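You operate a simulated robot arm through the tools that you are given. There is no shell and no other tool.

Carry out the task below with a simulated robot arm. There is one attempt and no reset: what you move stays moved.

Task
Set the press up for the red wheel at 5 bar.
Fine: air on, wheel in the nest, slide in.
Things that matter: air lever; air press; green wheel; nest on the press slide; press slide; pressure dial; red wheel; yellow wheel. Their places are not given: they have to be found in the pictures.

It is judged by the outcome, as a careful person would: the job done as asked, and still so three seconds after it is handed in. It fails if anything else is knocked over, pushed out of place, dropped, spilled or broken.

Robot
A 6-joint arm with a two-finger gripper, fixed in place. Base frame: the origin is on the floor under the middle of its stand, x ahead of it, y to its left, z up; the work surface is at about z = 84. Lengths are in cm, angles in rad, forces in N, time in s.
It reaches about 120.6 cm from its shoulder. Its first joint turns from -2.897 to 2.897 rad. Payload 2.45 kg.
The TCP is the grasp point between the finger pads, 2 cm short of the fingertips. In the tool frame z runs along the fingers and y along their closing line. The gripper opens to 14 cm; its body begins 16.8 cm behind the TCP.
Orientation is told as [roll, pitch, yaw] about the base's x, y, z axes, in that order, counted from this pose: with the fingers straight down and closing along the base's y, the tool's x points along the base's -x, its y along +y and its z along -z.

Tools
- The arm moves only by the tool apply_moves. Its argument "targets" is a list of rows, each an object (a shift or turn left out is 0, a gripper value left out holds the last) with "turn": the turn, a rotation vector about the tool's x, y, z in rad, a list of three; "xyz": the shift along the tool's x, y, z in cm, a list of three; "gripper": the closure, from 0 (fully open) to 1 (shut). In form: [{"turn": [rx, ry, rz], "xyz": [dx, dy, dz], "gripper": gripper}, ...]. A call has 1 to 20 rows; each row shifts and turns the commanded pose from where the row before left it, along the tool's axes as they then stand. Each row takes 0.2 s and may step no farther than 5 cm and 0.15 rad from the row before; otherwise, or with a gripper value out of range, the whole call is refused. Where a pose cannot be reached the arm comes as near as it can. A force on the tool above 50 N (or 10 N above the force at the start of the call, whichever is more), or a blocked arm, ends the call early, and 0.2 s more pass. The fingers move at their own pace (about 4.5 cm/s each) and stop on an object; they squeeze with about 22 N. The grip force told is the motor's: it shows also when the fingers shut on nothing. Time passes only in rows, and 0.2 s behind the last, so rows that do not move let the fingers close. The reply holds the time, the measured pose of the TCP, the force on the tool along the base axes, the opening and the grip force, in the units named above and with some noise, with the torque about the TCP (base axes, N m) and any sound that the robot's microphone picked up.
- Cameras (640 x 400 px; columns grow to the right, rows downward): "scene" is fixed at [40.22, -64.92, 142.7]; the picture's right is [0.99, -0.13, 0.00], its down [-0.05, -0.37, -0.93] and it looks along [0.12, 0.92, -0.37] (base axes); focal length 313 px, centre (320, 200). "wrist" rides on the gripper at [7.8, 1.1, -20.9] in the tool frame; the picture's right is [-0.14, 0.99, 0.00], its down [-0.92, -0.13, -0.37] and it looks along [-0.37, -0.05, 0.93] (tool axes); focal length 280 px, centre (320, 200).
- get_image(camera): a new picture of that camera. It takes no simulated time.
- locate(camera, pixels): for up to 12 pixels [column, row] of the newest picture of that camera ("zoom" is the newest enlarged one), the place [x, y, z] in the base frame of the surface seen there, good to about 0.3 cm. It takes no simulated time.
- inspect(camera, box): a new picture of the part [left, top, right, bottom] of that camera's present view, enlarged. It takes no simulated time.
- hand_in(): hands the job in; it is judged then, once.

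Open the gripper and draw the arm clear of the work before you hand the job in, unless the task says otherwise.

The tools are called after ">>>" as a command line: name --argument value ..., lists and objects as JSON in quotes. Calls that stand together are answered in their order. apply_moves: Moves the arm, as the interface text tells. Its arguments: {"type":"object","properties":{"targets":{"type":"array","items":{"type":"object","properties":{"turn":{"type":"array","items":{"type":"number"}},"xyz":{"type":"array","items":{"type":"number"}},"gripper":{"type":"number"}}}}},"required":["targets"]} The other tools are called the same way: get_image (camera) takes a picture; locate (camera, pixels) gives the place of the surface under pixels of a picture; inspect (camera, box) takes an enlarged picture of a part of a camera's view; hand_in () hands the job in.

At the start:

```text
clock: 0.0
eef_pos: [49.72, 38.33, 127.0]
orientation: [0.001, -0.001, 0.001]
wrist_force: [-0.5, 0.5, -1.4]
ft_torque: [0.0, -0.02, 0.03]
gripper_width: 14.02
finger_force: 0.1
```

scene: 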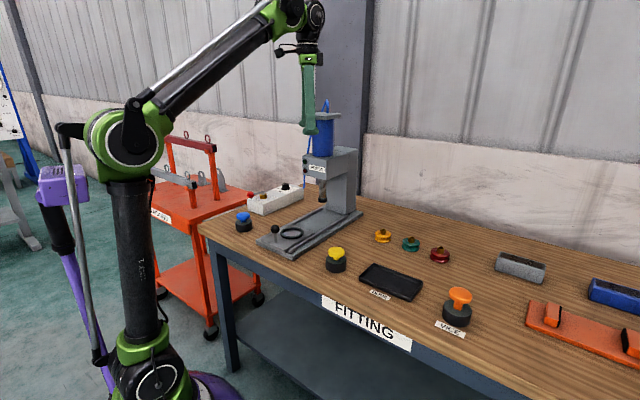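
wrist: 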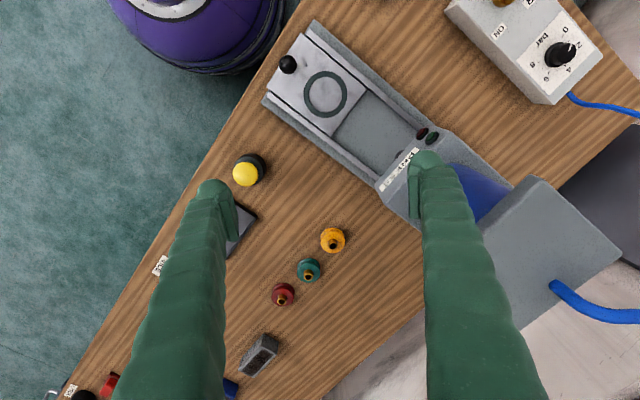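

The first pictures show the press at about (320,190) in the scene, the control box with dial at (275,198), and wheels at (383,236) yellow, (411,243) green, (439,254) red. I look closer at the press and the control box.

>>> inspect --camera "scene" --box '[220, 80, 380, 260]'

>>> inspect --camera "wrist" --box '[440, 0, 640, 125]'

>>> inspect --camera "scene" --box '[360, 220, 480, 295]'

>>> inspect --camera "wrist" --box '[250, 10, 450, 135]'

```text
2.22 times, centred on (300, 170) of scene
```

zoom: 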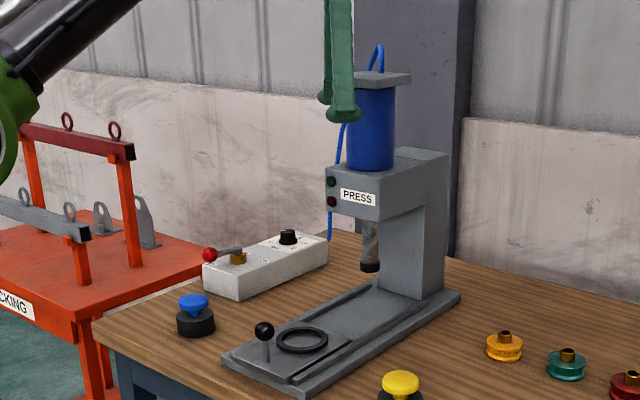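

```text
3.20 times, centred on (540, 62) of wrist
```

zoom: 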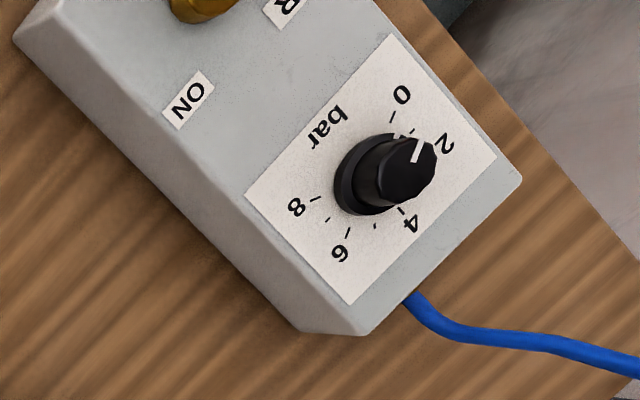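

```text
5.33 times, centred on (420, 258) of scene
```

zoom: 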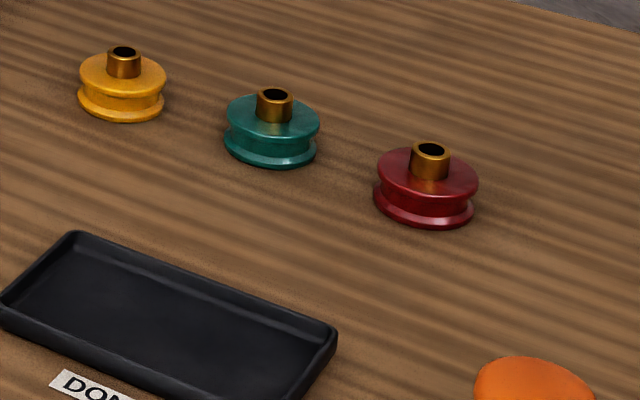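

```text
3.20 times, centred on (350, 72) of wrist
```

zoom: 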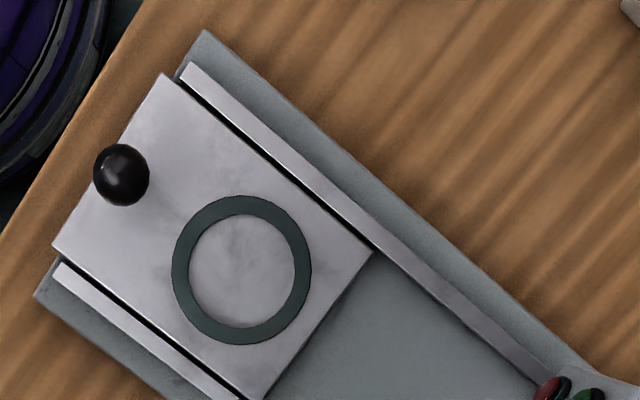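

The slide is out with an empty ring nest at wrist (325,94), knob at (288,64); the dial at (560,53) now points between 0 and 2. I measure the places of all these.

>>> locate --camera "wrist" --pixels '[[288, 64], [325, 94], [283, 294], [282, 300], [308, 270], [333, 240], [560, 53], [314, 24], [266, 100], [345, 45], [422, 133], [433, 137]]'

>>> locate --camera "scene" --pixels '[[287, 189], [292, 184], [276, 229], [291, 233], [440, 248], [440, 258], [411, 243], [383, 236], [272, 194], [279, 195], [285, 198], [323, 196]]'

```text
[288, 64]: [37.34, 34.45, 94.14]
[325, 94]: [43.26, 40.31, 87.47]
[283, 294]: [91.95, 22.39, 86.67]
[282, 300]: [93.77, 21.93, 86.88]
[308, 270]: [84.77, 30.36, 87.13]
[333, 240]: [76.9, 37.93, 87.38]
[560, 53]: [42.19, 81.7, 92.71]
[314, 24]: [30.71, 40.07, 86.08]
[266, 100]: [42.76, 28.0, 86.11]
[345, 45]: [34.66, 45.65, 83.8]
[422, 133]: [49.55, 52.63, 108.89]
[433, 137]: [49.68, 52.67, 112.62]
```

```text
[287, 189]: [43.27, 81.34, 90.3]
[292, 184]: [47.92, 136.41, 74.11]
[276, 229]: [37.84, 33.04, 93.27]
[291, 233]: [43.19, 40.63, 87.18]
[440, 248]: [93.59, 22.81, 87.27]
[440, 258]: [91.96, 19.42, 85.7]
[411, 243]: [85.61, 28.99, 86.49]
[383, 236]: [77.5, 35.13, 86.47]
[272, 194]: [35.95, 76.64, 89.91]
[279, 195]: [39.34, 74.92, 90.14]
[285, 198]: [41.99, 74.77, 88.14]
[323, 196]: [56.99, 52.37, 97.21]
```

The row of wheels runs along (0.71,-0.70) and the slide along (0.71,0.71). I measure the press's height and outline before moving anything near it.

>>> locate --camera "wrist" --pixels '[[540, 185], [610, 245], [490, 240], [540, 290], [470, 190], [555, 290], [400, 180], [385, 205], [430, 160], [500, 160]]'

>>> locate --camera "scene" --pixels '[[325, 102], [318, 114], [333, 114], [318, 140], [306, 160], [340, 160], [355, 152], [321, 200], [355, 210], [262, 243], [297, 258], [360, 214]]'

>>> inspect --camera "scene" --box '[230, 170, 320, 226]'

```text
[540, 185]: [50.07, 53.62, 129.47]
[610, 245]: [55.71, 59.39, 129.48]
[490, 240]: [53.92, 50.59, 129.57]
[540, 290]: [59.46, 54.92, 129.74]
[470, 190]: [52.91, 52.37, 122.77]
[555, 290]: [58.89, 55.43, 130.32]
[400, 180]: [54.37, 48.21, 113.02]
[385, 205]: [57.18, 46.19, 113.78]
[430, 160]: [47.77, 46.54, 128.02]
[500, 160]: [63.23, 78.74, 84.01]
```

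```text
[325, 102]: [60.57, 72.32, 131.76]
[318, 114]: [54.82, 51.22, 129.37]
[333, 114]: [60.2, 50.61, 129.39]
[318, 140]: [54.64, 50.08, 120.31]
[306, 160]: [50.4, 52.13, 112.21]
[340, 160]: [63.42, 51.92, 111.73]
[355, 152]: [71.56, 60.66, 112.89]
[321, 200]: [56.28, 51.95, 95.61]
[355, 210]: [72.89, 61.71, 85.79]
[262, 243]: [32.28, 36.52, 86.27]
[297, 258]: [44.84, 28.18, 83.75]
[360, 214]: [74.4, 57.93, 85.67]
```

```text
7.11 times, centred on (275, 198) of scene
```

zoom: 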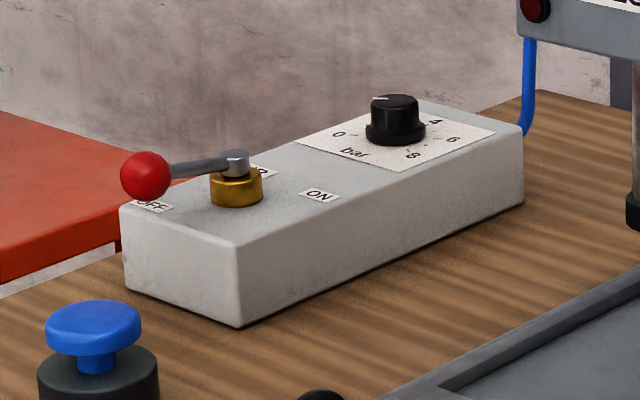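

The press head tops out near z=113 with its cylinder to z≈130 around (55,55), and the lever's red ball (wrist/scene zoom (145,175)) is at OFF. I move the hand around on the near side to look down on the control box.

>>> apply_moves --targets '[{"xyz": [4, 0, -1]}, {"xyz": [4, 0, -1]}, {"xyz": [4, 0, 0]}, {"xyz": [4, 0, 0]}, {"xyz": [4, 0, 0]}, {"xyz": [2, 4, 0]}, {"xyz": [0, 4, 0]}, {"xyz": [0, 4, 0]}, {"xyz": [0, 4, 0]}, {"xyz": [0, 4, 0]}, {"xyz": [0, 4, 0]}, {"xyz": [0, 4, 0]}, {"xyz": [0, 4, 2]}, {"xyz": [0, 4, 2]}, {"xyz": [0, 2, 2]}, {}]'

```text
clock: 3.4
eef_pos: [27.62, 76.36, 123.03]
orientation: [-0.001, 0.0, 0.001]
wrist_force: [-0.5, -0.6, -0.2]
ft_torque: [0.03, -0.02, 0.03]
gripper_width: 14.02
finger_force: 0.2
```

The hand is now at (27.6, 76.4, 123), which should place the box near the middle of the wrist picture. I take a new picture.

>>> get_image --camera "wrist"

>>> get_image --camera "scene"

```text
taken
```

wrist: 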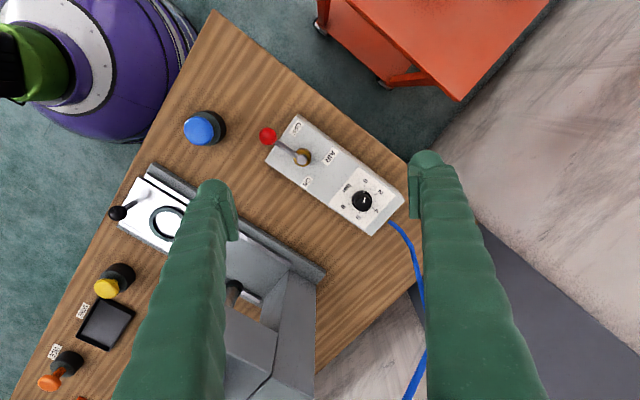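

```text
taken
```

scene: 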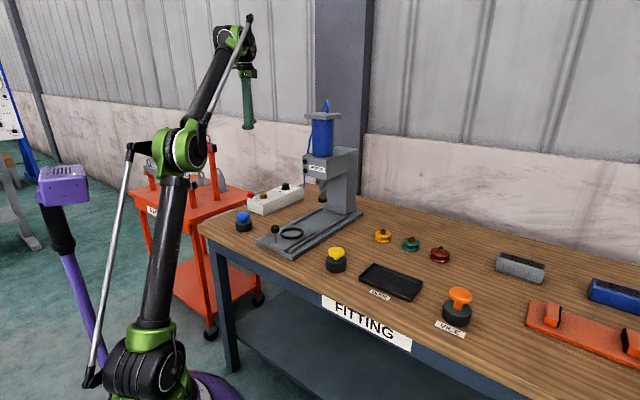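

The box lies around wrist (330,165), lever hub at (302,157), ball at (268,136), dial at (361,201). I enlarge it to read the labels and scale.

>>> inspect --camera "wrist" --box '[250, 105, 410, 245]'

>>> inspect --camera "wrist" --box '[325, 165, 405, 240]'

>>> locate --camera "wrist" --pixels '[[268, 136], [302, 155], [284, 146], [361, 200], [366, 181], [380, 192], [376, 211], [358, 217], [343, 206], [297, 126], [307, 182], [332, 157]]'

```text
2.86 times, centred on (330, 175) of wrist
```

zoom: 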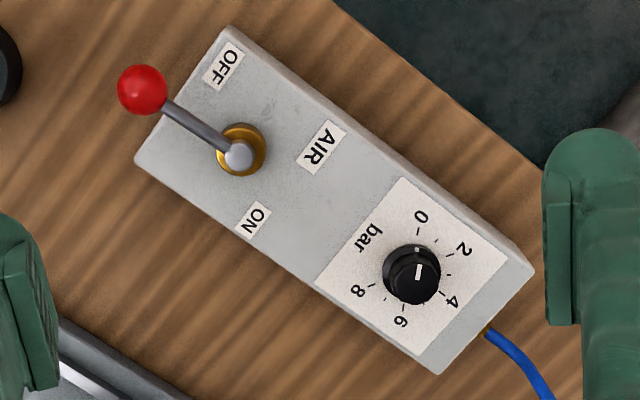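

```text
5.33 times, centred on (365, 202) of wrist
```

zoom: 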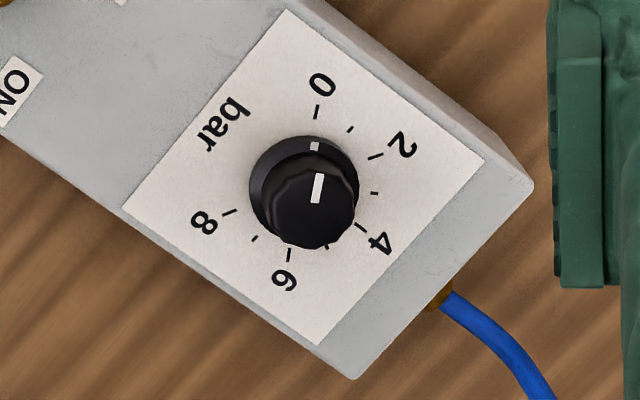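

```text
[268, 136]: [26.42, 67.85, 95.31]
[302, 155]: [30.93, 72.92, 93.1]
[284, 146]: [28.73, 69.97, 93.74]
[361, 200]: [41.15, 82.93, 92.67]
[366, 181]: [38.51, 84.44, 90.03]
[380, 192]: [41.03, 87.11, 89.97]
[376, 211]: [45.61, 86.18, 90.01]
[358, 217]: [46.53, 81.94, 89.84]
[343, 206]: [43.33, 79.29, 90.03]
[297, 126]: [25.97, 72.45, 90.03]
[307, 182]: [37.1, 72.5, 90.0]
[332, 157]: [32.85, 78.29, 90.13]
```

The zoom shows the dial pointer at 0 with ticks every bar up to 8, the lever lying along the box toward OFF with ON a quarter turn away. I measure the ticks and pointer in the enlarged picture, and the blue object next to the box.

>>> locate --camera "zoom" --pixels '[[316, 112], [350, 129], [376, 156], [374, 193], [361, 226], [327, 247], [288, 255], [254, 239], [228, 212], [318, 178], [315, 201], [310, 215]]'

>>> locate --camera "wrist" --pixels '[[197, 128], [204, 124], [301, 159], [303, 160], [302, 112], [265, 157], [403, 196], [372, 235], [275, 140], [230, 290], [247, 295], [320, 275]]'

```text
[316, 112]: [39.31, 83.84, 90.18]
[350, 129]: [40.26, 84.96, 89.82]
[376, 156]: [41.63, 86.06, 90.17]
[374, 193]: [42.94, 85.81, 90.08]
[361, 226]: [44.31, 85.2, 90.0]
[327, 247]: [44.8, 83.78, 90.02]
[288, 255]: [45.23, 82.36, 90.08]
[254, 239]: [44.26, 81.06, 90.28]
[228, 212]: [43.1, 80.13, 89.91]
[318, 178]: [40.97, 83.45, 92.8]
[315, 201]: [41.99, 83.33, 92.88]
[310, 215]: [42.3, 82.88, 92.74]
```

```text
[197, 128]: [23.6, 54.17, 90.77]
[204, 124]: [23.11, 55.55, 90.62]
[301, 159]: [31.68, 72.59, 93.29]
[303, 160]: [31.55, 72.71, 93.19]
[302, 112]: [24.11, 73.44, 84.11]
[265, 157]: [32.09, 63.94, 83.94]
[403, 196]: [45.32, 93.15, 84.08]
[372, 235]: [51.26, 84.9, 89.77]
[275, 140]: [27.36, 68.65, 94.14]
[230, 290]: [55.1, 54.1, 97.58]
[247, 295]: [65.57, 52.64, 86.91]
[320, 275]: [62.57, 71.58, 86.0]
```

The ticks fit a circle centred at (42.2, 83.0) with 30° per bar: 0 lies at 165°, 5 bar at 15°, and the pointer is about at 0. I move above the dial at height 106 and take a closer picture.

>>> apply_moves --targets '[{"xyz": [-2.43, 1.11, 2.83]}, {"xyz": [-2.43, 1.11, 2.83]}, {"xyz": [-2.43, 1.11, 2.83]}, {"xyz": [-2.43, 1.11, 2.83]}, {"xyz": [-2.43, 1.11, 2.83]}, {"xyz": [-2.43, 1.11, 2.83]}, {}]'

>>> get_image --camera "wrist"

```text
clock: 5.0
eef_pos: [42.25, 82.92, 105.95]
orientation: [0.001, -0.002, -0.002]
wrist_force: [-1.1, -1.2, 0.6]
ft_torque: [0.01, -0.01, -0.01]
gripper_width: 14.01
finger_force: 0.0
```

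```text
taken
```

wrist: 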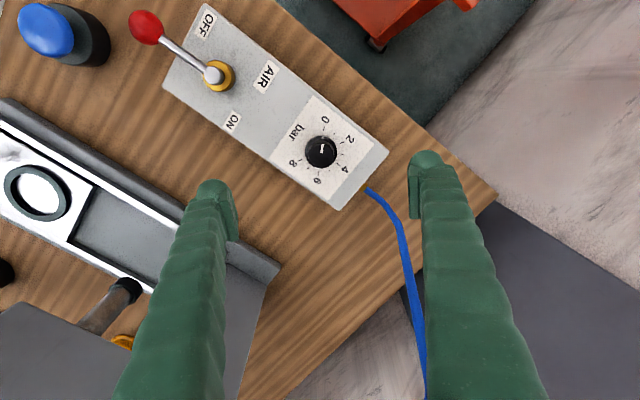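

The dial now sits at wrist (321,151), right under the hand. I enlarge it to fix its centre and pointer direction.

>>> inspect --camera "wrist" --box '[281, 120, 361, 180]'

>>> locate --camera "wrist" --pixels '[[321, 152], [308, 152], [335, 152], [321, 138], [321, 166], [218, 75], [210, 73], [145, 27], [124, 283]]'

```text
6.67 times, centred on (321, 150) of wrist
```

zoom: 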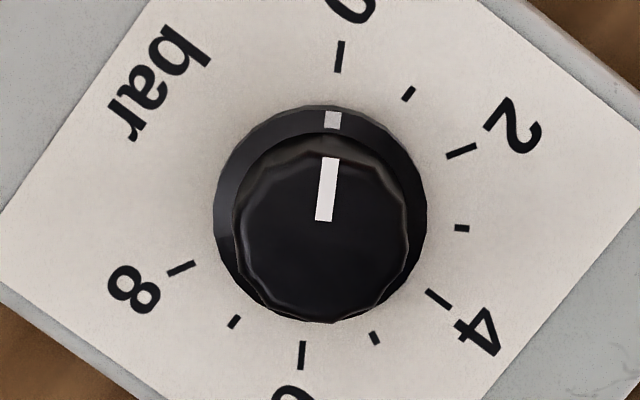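

```text
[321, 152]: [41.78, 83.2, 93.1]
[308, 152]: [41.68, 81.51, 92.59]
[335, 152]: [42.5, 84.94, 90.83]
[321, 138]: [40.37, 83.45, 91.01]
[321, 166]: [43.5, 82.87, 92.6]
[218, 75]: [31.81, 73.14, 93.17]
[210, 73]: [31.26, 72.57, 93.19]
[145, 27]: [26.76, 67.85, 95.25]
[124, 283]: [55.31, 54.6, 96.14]
```

The pointer is on 0 exactly; the upper knob's centre is at zoom (322,235), its edges at about (235,235) and (408,235). I measure these points more finely.

>>> locate --camera "zoom" --pixels '[[322, 232], [245, 235], [400, 235], [322, 155], [322, 305], [330, 160], [323, 218], [340, 57], [375, 338], [302, 355], [440, 298], [333, 120]]'

```text
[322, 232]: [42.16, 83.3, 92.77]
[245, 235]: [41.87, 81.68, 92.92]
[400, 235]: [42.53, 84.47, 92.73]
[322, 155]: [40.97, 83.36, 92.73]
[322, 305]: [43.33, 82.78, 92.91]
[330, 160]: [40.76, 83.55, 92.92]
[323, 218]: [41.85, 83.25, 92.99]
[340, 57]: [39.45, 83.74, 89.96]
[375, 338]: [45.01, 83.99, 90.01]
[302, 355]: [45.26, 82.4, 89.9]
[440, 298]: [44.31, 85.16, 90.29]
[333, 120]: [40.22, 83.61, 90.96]
```

The knob's centre is (42.2, 83.1), top z≈92.9, skirt top ≈91.0, so fingertips at z≈91.2 grip the fluted part only. I first turn the hand 2.0 rad counter-clockwise so there is room for the 150° clockwise turn, and narrow the fingers.

>>> apply_moves --targets '[{"turn": [0, 0, -0.1429]}, {"turn": [0, 0, -0.1429]}, {"turn": [0, 0, -0.1429]}, {"turn": [0, 0, -0.1429]}, {"turn": [0, 0, -0.1429]}, {"turn": [0, 0, -0.1429]}, {"turn": [0, 0, -0.1429]}, {"turn": [0, 0, -0.1429]}, {"turn": [0, 0, -0.1429]}, {"turn": [0, 0, -0.1429]}, {"turn": [0, 0, -0.1429]}, {"turn": [0, 0, -0.1429], "gripper": 0.55}, {"turn": [0, 0, -0.1429]}, {"turn": [0, 0, -0.1423]}, {}, {}]'

>>> get_image --camera "wrist"

```text
clock: 8.4
eef_pos: [42.2, 83.12, 106.03]
orientation: [0.0, -0.001, 2.0]
wrist_force: [0.5, -0.7, -0.1]
ft_torque: [-0.02, -0.01, 0.01]
gripper_width: 6.3
finger_force: 0.1
```

```text
taken
```

wrist: 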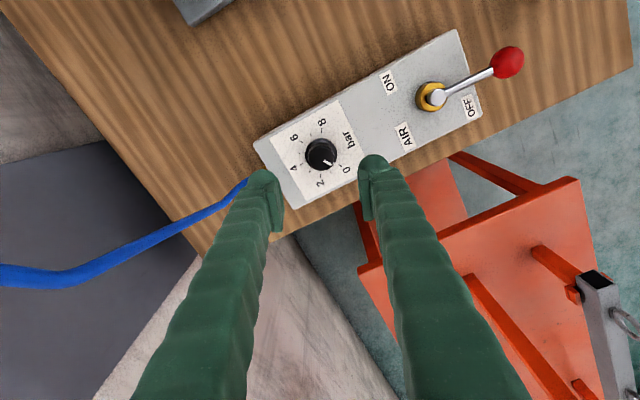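

The hand is turned to yaw 2.0 and the knob at (321,154) lies between the fingers. I go straight down to z≈93.2, slowly at the end.

>>> apply_moves --targets '[{"xyz": [0, 0, 4]}, {"xyz": [0, 0, 4]}, {"xyz": [0, 0, 2.5]}, {"xyz": [0, 0, 1.3]}, {"xyz": [0, 0, 1.0]}, {}]'

>>> get_image --camera "wrist"

```text
clock: 9.8
eef_pos: [42.31, 82.96, 93.08]
orientation: [0.0, 0.0, 2.0]
wrist_force: [-0.5, 0.1, 0.1]
ft_torque: [0.0, -0.02, 0.04]
gripper_width: 6.29
finger_force: 0.1
```

```text
taken
```

wrist: 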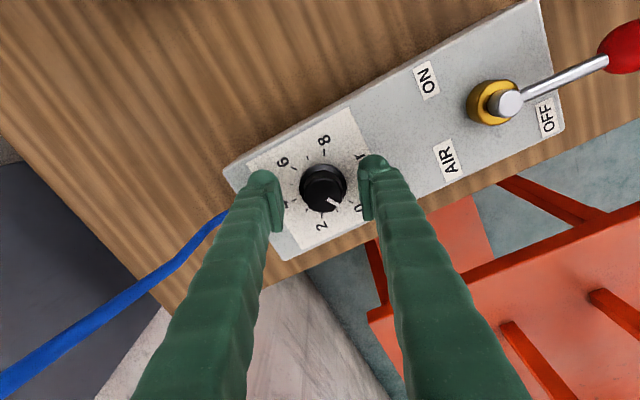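

The knob at (322,190) is centred between the finger pads and nothing touches. I close the fingers on it.

>>> apply_moves --targets '[{"gripper": 1.0}, {}, {}, {}]'

>>> get_image --camera "wrist"

```text
clock: 10.8
eef_pos: [42.14, 83.06, 93.24]
orientation: [0.001, 0.0, 2.001]
wrist_force: [-23.8, -11.2, -15.0]
ft_torque: [-0.07, 0.26, 0.03]
gripper_width: 3.09
finger_force: 43.3
```

```text
taken
```

wrist: 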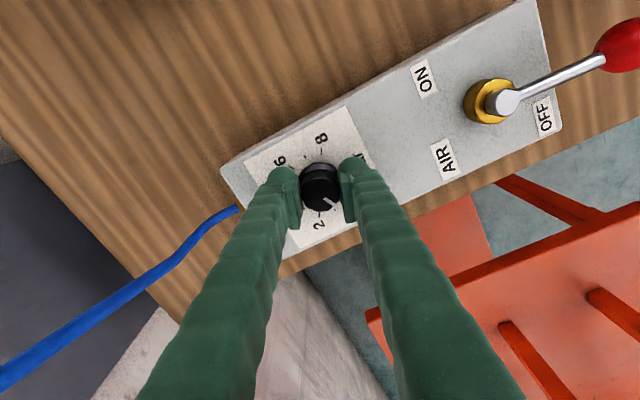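

The fingers hold the knob at 3.1 cm, but the reading shows a 26 N side force along the closing line, so the hand is slightly off centre. I shift a little along tool +y to relieve it.

>>> apply_moves --targets '[{"xyz": [0, 0.1, 0]}, {}]'

```text
clock: 11.4
eef_pos: [42.23, 82.98, 93.16]
orientation: [0.001, -0.001, 2.0]
wrist_force: [-25.5, -7.8, -11.0]
ft_torque: [-0.05, 0.24, 0.05]
gripper_width: 3.06
finger_force: 45.1
```

The force barely changed. I shift another 0.2 cm the same way and compare.

>>> apply_moves --targets '[{"xyz": [0, 0.2, 0]}, {}]'

```text
clock: 12.0
eef_pos: [42.17, 82.96, 93.24]
orientation: [-0.003, -0.001, 2.001]
wrist_force: [-6.6, 18.6, 15.2]
ft_torque: [0.25, 0.07, 0.01]
gripper_width: 3.07
finger_force: 45.3
```

The side force along the closing line is now gone, leaving about 20 N across it. I ease that with a tiny shift and begin turning clockwise in small steps.

>>> apply_moves --targets '[{"xyz": [-0.08, 0, -0.03]}, {"turn": [0, 0, 0.1]}, {"turn": [0, 0, 0.1]}, {}]'

>>> inspect --camera "wrist" --box '[260, 130, 380, 240]'

```text
clock: 13.0
eef_pos: [42.14, 82.99, 93.19]
orientation: [-0.001, 0.002, 1.801]
wrist_force: [14.8, 34.9, 32.0]
ft_torque: [0.44, -0.34, -0.03]
gripper_width: 3.08
finger_force: 45.0
```

```text
3.64 times, centred on (320, 185) of wrist
```

zoom: 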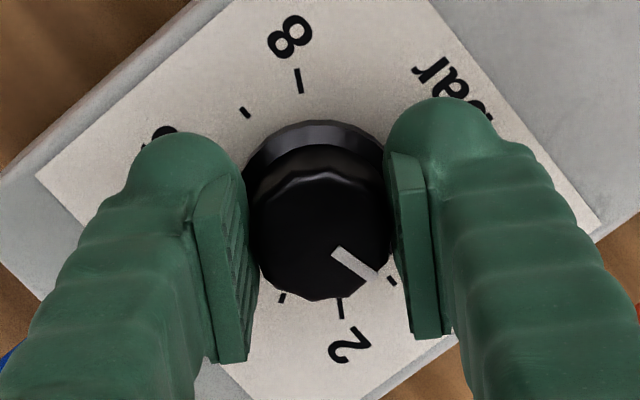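

The knob turned with the fingers (pointer now between 0 and 1), but the force has risen to about 50 N, so I'm binding it. I release, to see where the hand stands when free.

>>> apply_moves --targets '[{"gripper": 0.6}, {}, {}, {}]'

>>> inspect --camera "wrist" --box '[260, 130, 380, 240]'

```text
clock: 14.0
eef_pos: [42.07, 82.93, 93.13]
orientation: [0.001, 0.0, 1.798]
wrist_force: [0.1, -0.2, -0.5]
ft_torque: [-0.02, -0.03, 0.01]
gripper_width: 5.6
finger_force: 0.0
```

```text
3.64 times, centred on (320, 185) of wrist
```

zoom: 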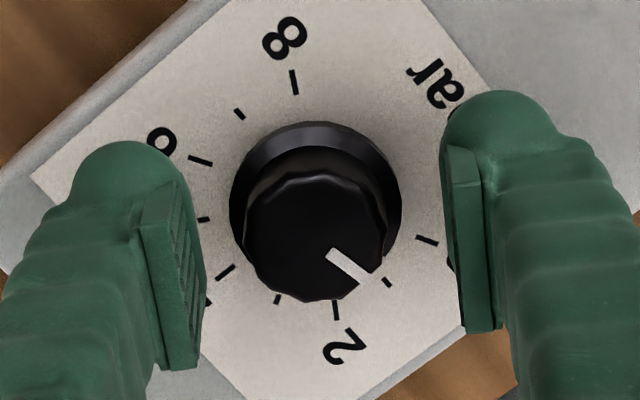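

The hand is free of force now, and the knob stayed put with the pointer around 0.6. I measure the pointer and knob edges in this zoom.

>>> locate --camera "zoom" --pixels '[[331, 254], [350, 269], [368, 283], [256, 235], [376, 235], [316, 178], [316, 292], [387, 282], [426, 240], [203, 219], [226, 272], [294, 82]]'

```text
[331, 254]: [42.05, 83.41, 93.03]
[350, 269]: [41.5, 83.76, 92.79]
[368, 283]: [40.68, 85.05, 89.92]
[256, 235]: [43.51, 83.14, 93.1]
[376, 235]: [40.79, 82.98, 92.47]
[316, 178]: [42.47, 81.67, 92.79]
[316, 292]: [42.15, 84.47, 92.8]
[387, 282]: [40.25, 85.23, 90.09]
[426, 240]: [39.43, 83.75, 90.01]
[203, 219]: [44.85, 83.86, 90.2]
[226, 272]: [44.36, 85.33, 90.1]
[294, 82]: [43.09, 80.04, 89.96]
```

The knob's axis is about (42.2, 83.1) and the free hand is at (42.07, 82.93), so I correct by about 0.1 cm each way, lift 0.15, and grip again.

>>> apply_moves --targets '[{"xyz": [-0.09, -0.12, -0.15]}, {}, {"gripper": 1.0}, {}, {}, {}]'

```text
clock: 15.4
eef_pos: [42.07, 83.04, 93.23]
orientation: [0.0, 0.0, 1.8]
wrist_force: [6.8, 6.1, 5.1]
ft_torque: [0.06, -0.09, 0.0]
gripper_width: 3.08
finger_force: 45.6
```

The force is now only about 10 N, so the grip is well centred. I turn clockwise 0.6 rad in gentle steps with a small correction.

>>> apply_moves --targets '[{"xyz": [-0.02, -0.04, 0]}, {"turn": [0, 0, 0.12]}, {"turn": [0, 0, 0.12]}, {"turn": [0, 0, 0.12]}, {"turn": [0, 0, 0.12]}, {"turn": [0, 0, 0.12]}, {}]'

>>> inspect --camera "wrist" --box '[260, 130, 380, 240]'

```text
clock: 17.0
eef_pos: [42.12, 83.1, 93.22]
orientation: [-0.001, 0.003, 1.201]
wrist_force: [-2.2, -15.8, -24.5]
ft_torque: [-0.17, 0.0, 0.01]
gripper_width: 3.1
finger_force: 44.8
```

```text
3.64 times, centred on (320, 185) of wrist
```

zoom: 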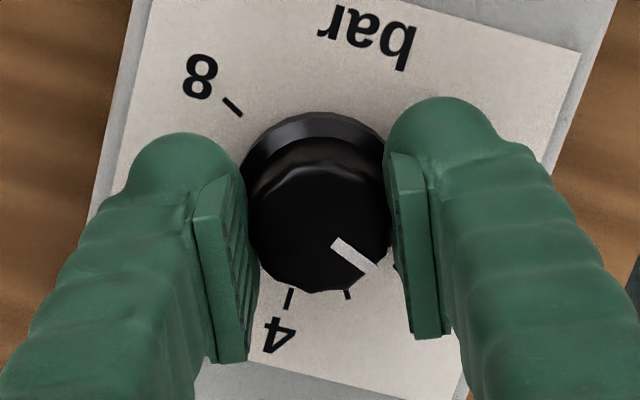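

The knob follows the hand (pointer now near 2), force moderate at 29 N. I continue turning another 0.72 rad with a tiny easing shift.

>>> apply_moves --targets '[{"xyz": [0.05, -0.01, 0.05]}, {"turn": [0, 0, 0.12]}, {"turn": [0, 0, 0.12]}, {"turn": [0, 0, 0.12]}, {"turn": [0, 0, 0.12]}, {"turn": [0, 0, 0.12]}, {"turn": [0, 0, 0.12]}, {}]'

>>> inspect --camera "wrist" --box '[260, 130, 380, 240]'

```text
clock: 18.8
eef_pos: [42.16, 82.98, 93.16]
orientation: [0.0, -0.001, 0.48]
wrist_force: [9.7, 12.7, 11.9]
ft_torque: [0.13, -0.1, 0.02]
gripper_width: 3.08
finger_force: 45.3
```

```text
3.64 times, centred on (320, 185) of wrist
```

zoom: 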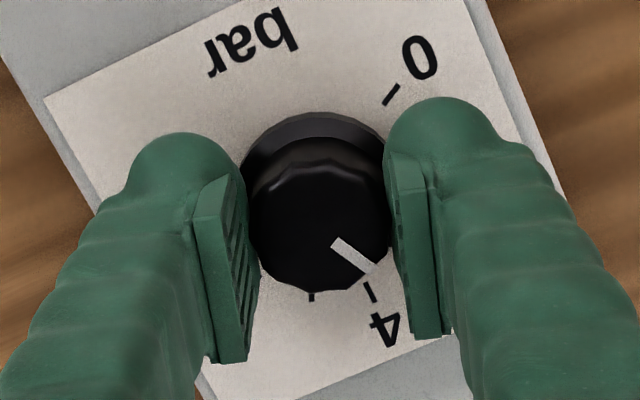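

The pointer is near 3 and tick 4 is visible at (369,292). I continue 0.96 rad more, then check finely.

>>> apply_moves --targets '[{"turn": [0, 0, 0.12]}, {"turn": [0, 0, 0.12]}, {"turn": [0, 0, 0.12]}, {"turn": [0, 0, 0.12]}, {"turn": [0, 0, 0.12]}, {"turn": [0, 0, 0.12]}, {"turn": [0, 0, 0.12]}, {"turn": [0, 0, 0.12]}, {}]'

>>> inspect --camera "wrist" --box '[260, 130, 380, 240]'

```text
clock: 20.8
eef_pos: [42.06, 83.09, 93.21]
orientation: [0.001, 0.001, -0.485]
wrist_force: [10.9, 26.8, 25.9]
ft_torque: [0.35, -0.12, -0.02]
gripper_width: 3.08
finger_force: 45.1
```

```text
3.64 times, centred on (320, 185) of wrist
```

zoom: 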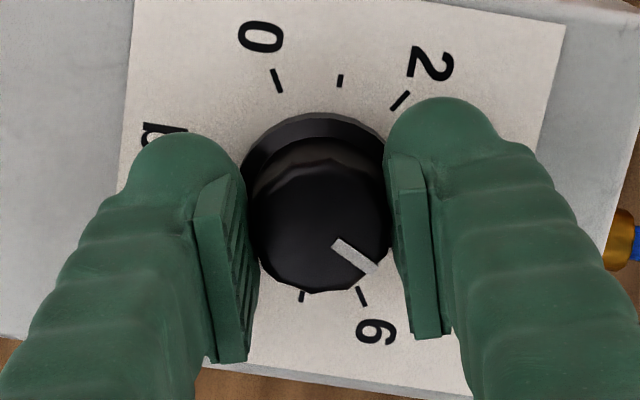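

The pointer is approaching 5 (6 tick visible at (361,297)). By hand angle 0.13 rad remains; I turn that, then release to read it.

>>> apply_moves --targets '[{"turn": [0, 0, 0.066]}, {"turn": [0, 0, 0.067]}, {}, {"gripper": 0.55}, {}, {}, {"xyz": [0, 0, -3]}, {"xyz": [0, 0, -4]}, {"xyz": [0, 0, -4]}, {}]'

>>> get_image --camera "wrist"

>>> inspect --camera "wrist" --box '[281, 120, 361, 190]'

```text
clock: 21.5
eef_pos: [42.14, 83.02, 93.25]
orientation: [0.005, 0.0, -0.611]
wrist_force: [2.9, 10.7, 6.6]
ft_torque: [0.07, -0.12, -0.02]
gripper_width: 3.08
finger_force: 44.7
stopped in row 3: the force on the tool passed its limit at 51 N (the readings are from after the stop); the commanded pose is now the measured one
```

```text
taken
```

wrist: 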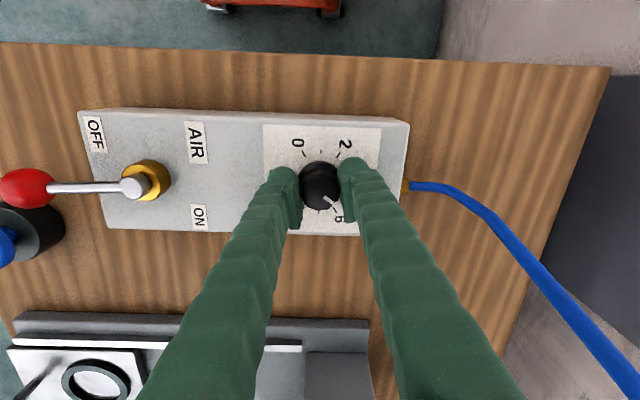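

```text
5.71 times, centred on (321, 155) of wrist
```

zoom: 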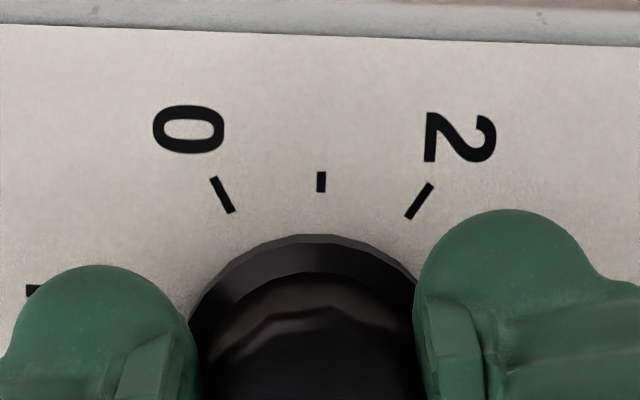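

The force limit stopped the call after the turn (51 N, now relaxed to about 13 N); the hand is at yaw -0.611 as wanted. I now open the fingers and rise to read the dial.

>>> apply_moves --targets '[{"gripper": 0.55}, {}, {}, {"xyz": [0, 0, -3]}, {"xyz": [0, 0, -4]}, {"xyz": [0, 0, -4]}, {}]'

>>> get_image --camera "wrist"

>>> inspect --camera "wrist" --box '[281, 120, 361, 190]'

```text
clock: 23.1
eef_pos: [42.14, 82.97, 104.15]
orientation: [0.002, -0.001, -0.612]
wrist_force: [0.1, 0.2, -0.4]
ft_torque: [0.01, -0.02, 0.0]
gripper_width: 6.29
finger_force: 0.1
```

```text
taken
```

wrist: 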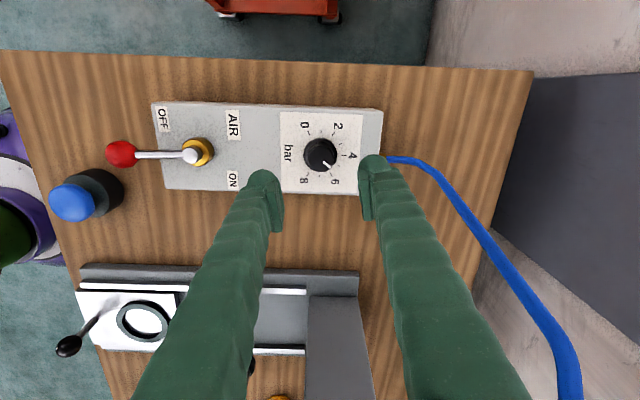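

```text
5.71 times, centred on (321, 155) of wrist
```

zoom: 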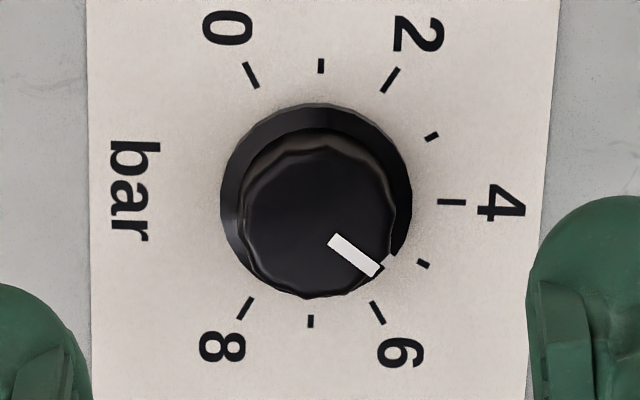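

The pointer is now right at the 5 tick (tick at zoom (422,264), pointer end at (380,271)). I enlarge further to judge it to a fraction of a bar.

>>> inspect --camera "wrist" --box '[301, 138, 345, 180]'

>>> inspect --camera "scene" --box '[270, 175, 304, 200]'

```text
9.52 times, centred on (323, 159) of wrist
```

zoom: 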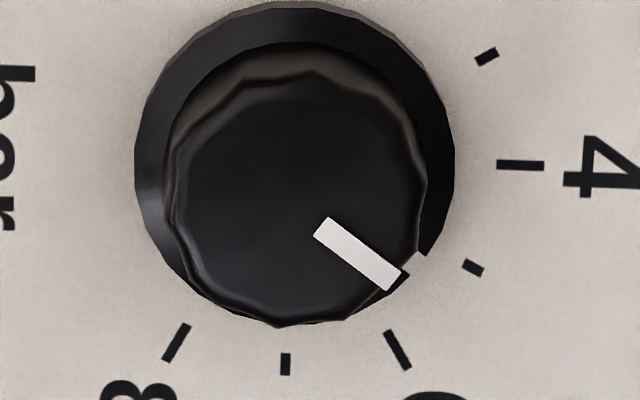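

```text
16.00 times, centred on (287, 188) of scene
```

zoom: 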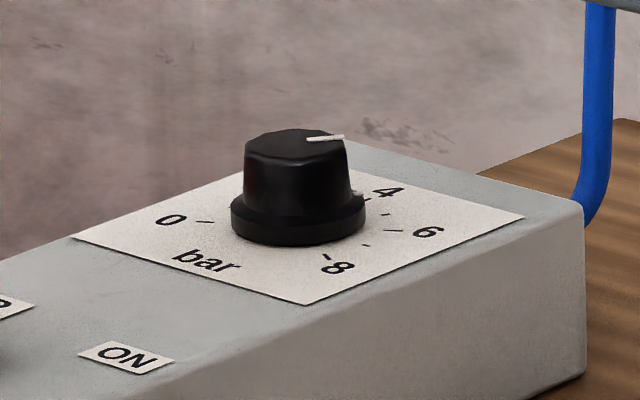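

At high zoom the pointer and skirt mark look about 4° past the 5 tick, partly parallax. I want a view from straight above, so first I check where the blue hose runs.

>>> locate --camera "wrist" --pixels '[[390, 158], [430, 168], [470, 220], [510, 280], [550, 330], [570, 380]]'

```text
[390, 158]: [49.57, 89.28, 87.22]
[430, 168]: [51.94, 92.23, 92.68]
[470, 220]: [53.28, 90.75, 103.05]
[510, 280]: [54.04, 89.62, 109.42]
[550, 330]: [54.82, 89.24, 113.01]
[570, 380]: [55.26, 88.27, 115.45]
```

Projecting the picture carefully, the pointer stands at about 9.5° and the 5 tick at 14.5°, i.e. about 5.16 bar. I go back down, re-grip at the same angle, and turn back 0.085 rad.

>>> apply_moves --targets '[{"xyz": [0.06, 0.07, 4]}, {"xyz": [0, 0, 4]}, {"xyz": [0, 0, 2]}, {"xyz": [0, 0, 0.9]}, {}, {"gripper": 1.0}, {}, {}, {}]'

```text
clock: 25.1
eef_pos: [42.05, 83.08, 93.18]
orientation: [0.001, -0.001, -0.611]
wrist_force: [0.4, 0.7, -1.8]
ft_torque: [0.02, 0.0, 0.0]
gripper_width: 3.11
finger_force: 43.3
```

The grip closed with almost no side force, so it is well centred. I turn back 0.085 rad, release and rise to look again.

>>> apply_moves --targets '[{"turn": [0, 0, -0.045]}, {"turn": [0, 0, -0.04]}, {}, {"gripper": 0.55}, {}, {}, {"xyz": [0, 0, -3]}, {"xyz": [0, 0, -4]}, {"xyz": [0, 0, -4]}, {}]'

>>> get_image --camera "wrist"

>>> inspect --camera "wrist" --box '[301, 138, 345, 180]'

```text
clock: 27.3
eef_pos: [41.92, 83.31, 104.43]
orientation: [0.001, 0.0, -0.525]
wrist_force: [0.0, 0.9, 0.4]
ft_torque: [0.0, -0.01, 0.03]
gripper_width: 6.31
finger_force: 0.1
```

```text
taken
```

wrist: 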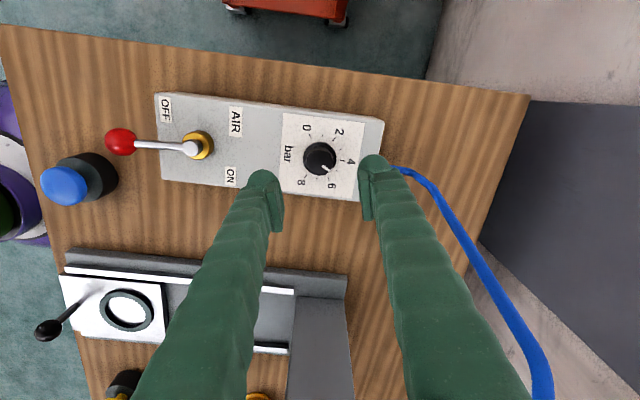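

```text
9.52 times, centred on (323, 159) of wrist
```

zoom: 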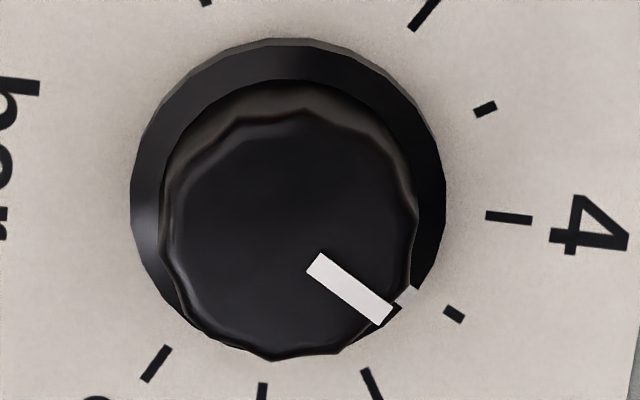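

The pointer now reads within about 1° of the 5 tick (mark at (407,297), tick at (455,314)), about 5.0 bar, and the dial is free. Next the air lever: I measure its ball at (121,141) and hub at (191,148).

>>> inspect --camera "wrist" --box '[95, 90, 255, 195]'

>>> locate --camera "wrist" --pixels '[[121, 141], [108, 142], [135, 142], [121, 128], [121, 154], [150, 145], [170, 146], [191, 148], [205, 142], [64, 186], [75, 178], [100, 176]]'

```text
3.81 times, centred on (175, 142) of wrist
```

zoom: 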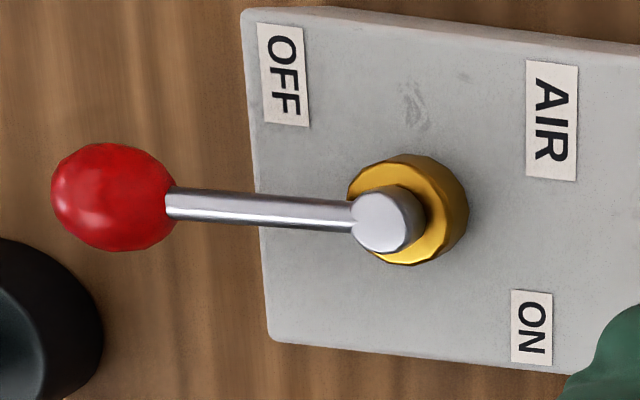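

```text
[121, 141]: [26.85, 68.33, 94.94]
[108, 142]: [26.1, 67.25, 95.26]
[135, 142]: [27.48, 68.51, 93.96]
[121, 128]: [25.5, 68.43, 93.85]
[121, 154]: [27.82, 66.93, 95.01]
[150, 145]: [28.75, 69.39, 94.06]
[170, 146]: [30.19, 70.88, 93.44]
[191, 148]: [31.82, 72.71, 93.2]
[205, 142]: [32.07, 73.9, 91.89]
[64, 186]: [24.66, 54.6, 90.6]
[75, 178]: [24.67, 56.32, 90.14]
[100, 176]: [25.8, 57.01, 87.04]
```

The lever ball (3 cm across) is centred near (26.6, 67.7, 94.3), the hub at (31.8, 72.7). I turn the hand to yaw 0.785 so the fingers straddle the ball along its arc, and move above it.

>>> apply_moves --targets '[{"turn": [0, 0, -0.131]}, {"turn": [0, 0, -0.131]}, {"turn": [0, 0, -0.131]}, {"turn": [0, 0, -0.131]}, {"turn": [0, 0, -0.131]}, {"turn": [0, 0, -0.131]}, {"turn": [0, 0, -0.131]}, {"turn": [0, 0, -0.131]}, {"turn": [0, 0, -0.131]}, {"turn": [0, 0, -0.131]}, {"xyz": [4.37, 0, 0], "gripper": 0.6}, {"xyz": [4.37, 0, 0]}, {"xyz": [4.37, 0, 0]}, {"xyz": [4.37, 0, 0]}, {"xyz": [4.37, -0.2, 0]}, {}]'

>>> get_image --camera "wrist"

```text
clock: 30.7
eef_pos: [26.76, 67.49, 104.33]
orientation: [0.001, -0.002, 0.786]
wrist_force: [-0.9, -1.0, 0.0]
ft_torque: [-0.04, 0.02, -0.01]
gripper_width: 5.61
finger_force: 0.0
```

```text
taken
```

wrist: 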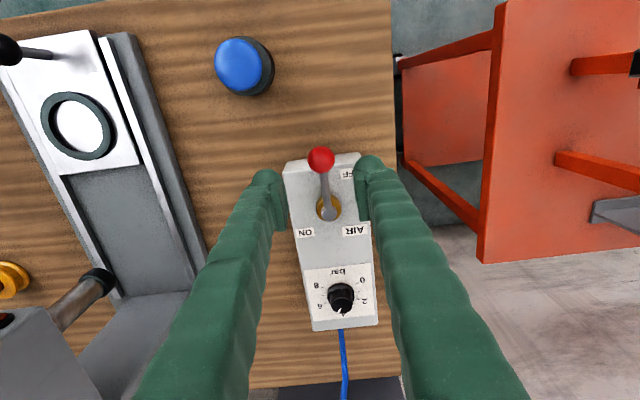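

The ball at (321,160) lies midway between the fingers. I go straight down so the fingertips straddle it at z≈92.5 (box top is 90).

>>> apply_moves --targets '[{"xyz": [0, 0, 4]}, {"xyz": [0, 0, 3]}, {"xyz": [0, 0, 1.8]}, {"xyz": [0, 0, 1]}, {}]'

>>> get_image --camera "wrist"

```text
clock: 31.9
eef_pos: [26.66, 67.45, 94.55]
orientation: [-0.002, -0.003, 0.786]
wrist_force: [0.7, 1.2, -0.6]
ft_torque: [0.0, 0.01, 0.01]
gripper_width: 5.6
finger_force: 0.0
```

```text
taken
```

wrist: 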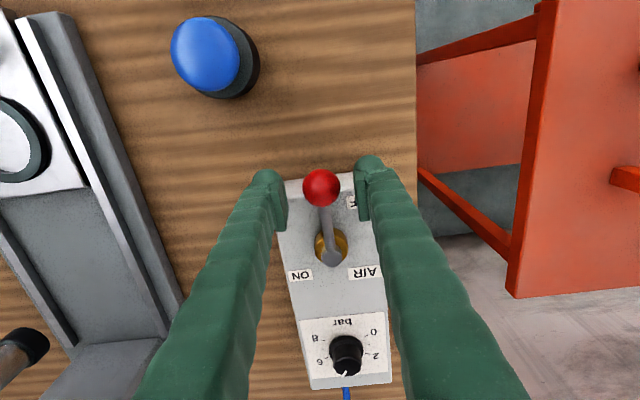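

The ball at (321,188) is centred between the fingers. I narrow them to about 4 cm and carry the ball counter-clockwise along its arc about the hub, turning the hand with it, half way first.

>>> apply_moves --targets '[{"gripper": 0.71}, {"xyz": [-0.08, -1.1, 0]}, {"turn": [0, 0, -0.15]}, {"xyz": [-0.08, -1.1, 0]}, {"turn": [0, 0, -0.15]}, {"xyz": [-0.08, -1.1, 0]}, {"turn": [0, 0, -0.15]}, {"xyz": [-0.08, -1.1, 0]}, {"turn": [0, 0, -0.15]}, {}]'

>>> get_image --camera "wrist"

```text
clock: 34.1
eef_pos: [30.4, 65.46, 94.7]
orientation: [0.001, -0.001, 1.385]
wrist_force: [0.5, -0.4, -0.4]
ft_torque: [0.02, -0.01, 0.01]
gripper_width: 4.09
finger_force: 0.1
```

```text
taken
```

wrist: 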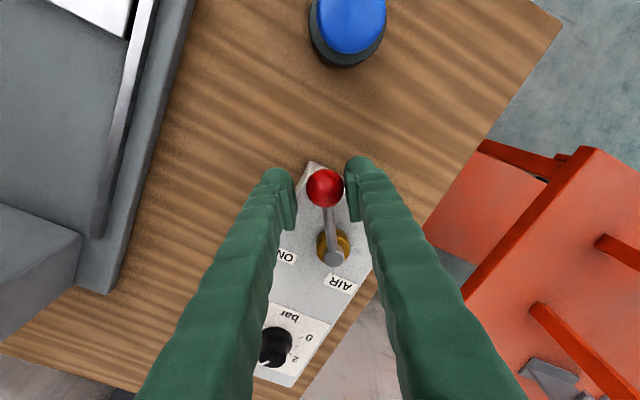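

The lever follows the hand with hardly any force, now at roughly 34° of its swing. I carry on along the arc.

>>> apply_moves --targets '[{"xyz": [-0.08, -1.1, 0]}, {"turn": [0, 0, -0.15]}, {"xyz": [-0.08, -1.1, 0]}, {"turn": [0, 0, -0.15]}, {"xyz": [-0.08, -1.1, 0]}, {"turn": [0, 0, -0.15]}, {"xyz": [-0.08, -1.1, 0]}, {"turn": [0, 0, -0.15]}, {"xyz": [-0.08, -1.1, 0]}, {"turn": [0, 0, -0.15]}, {}]'

>>> get_image --camera "wrist"

```text
clock: 36.5
eef_pos: [35.93, 66.38, 94.52]
orientation: [-0.001, 0.0, 2.136]
wrist_force: [0.6, -0.1, 0.2]
ft_torque: [0.01, -0.01, 0.0]
gripper_width: 4.05
finger_force: 0.0
```

```text
taken
```

wrist: 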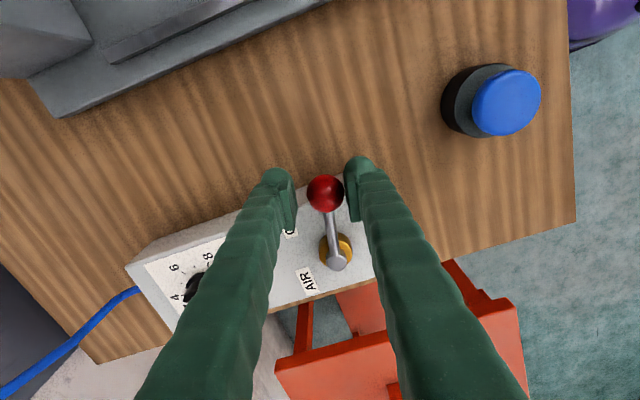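

Lever is about 75° round with no resistance yet. I continue in smaller steps, watching for the stop at ON.

>>> apply_moves --targets '[{"xyz": [-0.03, -0.7, 0]}, {"turn": [0, 0, -0.1]}, {"xyz": [-0.03, -0.7, 0]}, {"turn": [0, 0, -0.1]}, {"xyz": [-0.03, -0.5, 0]}, {}]'

>>> get_image --camera "wrist"

```text
clock: 37.9
eef_pos: [37.24, 67.75, 94.54]
orientation: [-0.002, -0.001, 2.337]
wrist_force: [-4.3, -6.7, -4.1]
ft_torque: [-0.01, -0.08, 0.07]
gripper_width: 4.63
finger_force: 4.3
```

```text
taken
```

wrist: 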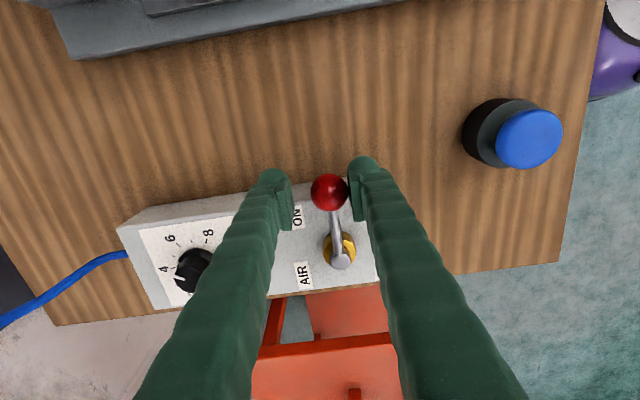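

The force rose to 9 N and the finger was pushed back (opening 4.6), suggesting the stop at ON. I push 0.3 cm more to confirm.

>>> apply_moves --targets '[{"xyz": [0, -0.3, 0]}, {}]'

>>> inspect --camera "wrist" --box '[230, 140, 410, 300]'

```text
clock: 38.5
eef_pos: [37.43, 67.89, 94.61]
orientation: [-0.001, -0.001, 2.335]
wrist_force: [-7.9, -10.8, 0.0]
ft_torque: [-0.11, 0.08, 0.07]
gripper_width: 5.0
finger_force: 6.9
```

```text
2.50 times, centred on (320, 220) of wrist
```

zoom: 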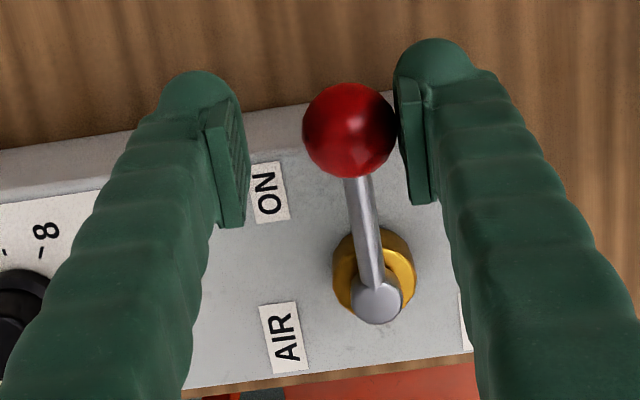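

Pushing further only spreads the fingers, so the lever is at its stop, square across the box beside ON. I back off slightly, open a bit and rise.

>>> apply_moves --targets '[{"xyz": [0, 0.5, 0]}, {"gripper": 0.6}, {}, {}, {"xyz": [0, 0, -3]}, {"xyz": [0, 0, -4]}, {"xyz": [0, 0, -4]}, {"xyz": [0, 0, -4]}, {}]'

>>> get_image --camera "wrist"

>>> inspect --camera "scene" --box '[220, 80, 380, 260]'

```text
clock: 40.5
eef_pos: [37.43, 67.52, 109.45]
orientation: [0.0, 0.0, 2.333]
wrist_force: [-0.2, -0.3, -0.2]
ft_torque: [0.0, -0.01, 0.0]
gripper_width: 5.58
finger_force: 0.0
```

```text
taken
```

wrist: 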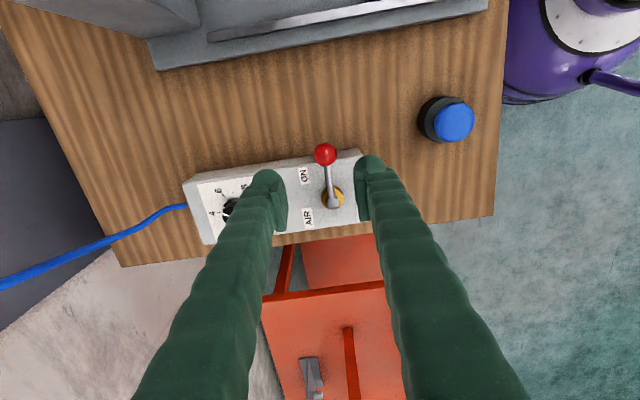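

```text
2.22 times, centred on (300, 170) of scene
```

zoom: 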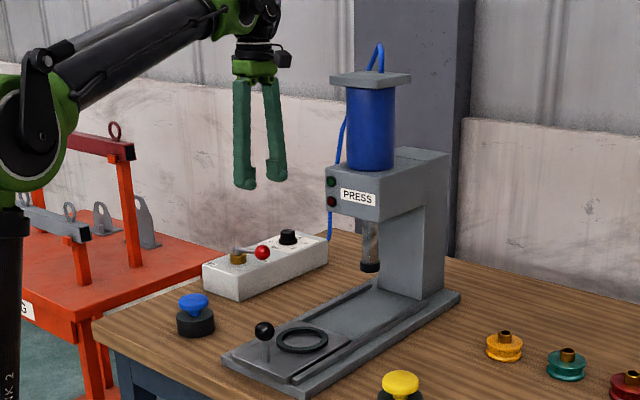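

The lever stays at ON with the ball at (325,155). Next the red wheel: I rise, turn back to yaw 0.785 and go round the press on the robot's side.

>>> apply_moves --targets '[{"turn": [0, 0, 0.141], "xyz": [0, 0, -1.4]}, {"turn": [0, 0, 0.141], "xyz": [0, 0, -1.4]}, {"turn": [0, 0, 0.141], "xyz": [0, 0, -1.4]}, {"turn": [0, 0, 0.141], "xyz": [0, 0, -1.4]}, {"turn": [0, 0, 0.141], "xyz": [0, 0, -1.4]}, {"turn": [0, 0, 0.141], "xyz": [0, 0, -1.4]}, {"turn": [0, 0, 0.141], "xyz": [0, 0, -1.4]}, {"turn": [0, 0, 0.141], "xyz": [0, 0, -1.4]}, {"turn": [0, 0, 0.141], "xyz": [0, 0, -1.4]}, {"turn": [0, 0, 0.141], "xyz": [0, 0, -1.4]}, {"turn": [0, 0, 0.138], "xyz": [0, 0, -1.4]}, {"xyz": [3.8, -1.71, 0]}, {"xyz": [3.8, -1.71, 0]}, {"xyz": [3.8, -1.71, 0]}, {"xyz": [3.8, -1.71, 0]}, {"xyz": [3.8, -1.71, 0]}, {}]'

>>> get_image --camera "scene"

>>> get_image --camera "wrist"

```text
clock: 44.1
eef_pos: [29.6, 47.87, 124.94]
orientation: [0.0, 0.0, 0.787]
wrist_force: [0.5, 1.0, -0.3]
ft_torque: [0.0, 0.05, 0.01]
gripper_width: 5.6
finger_force: 0.1
```

```text
taken
```

scene: 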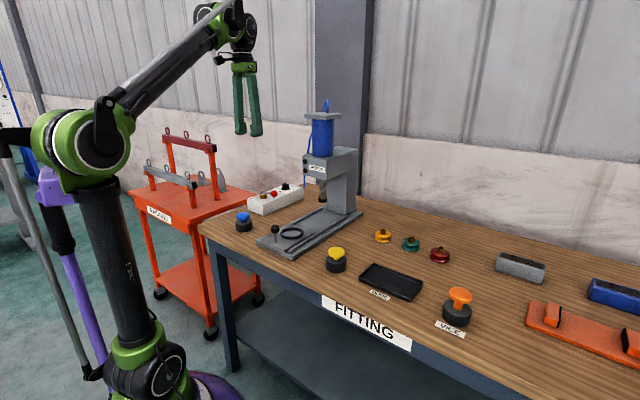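

```text
taken
```

wrist: 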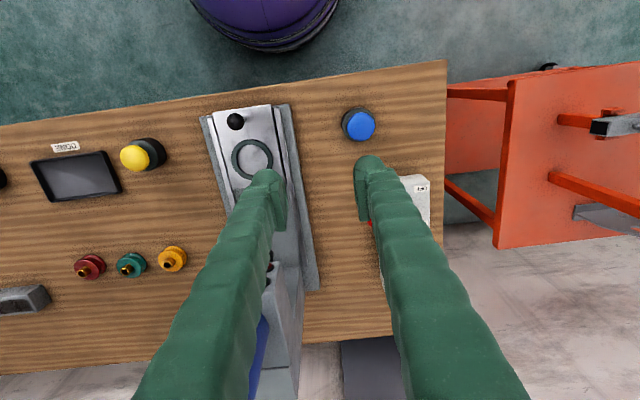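

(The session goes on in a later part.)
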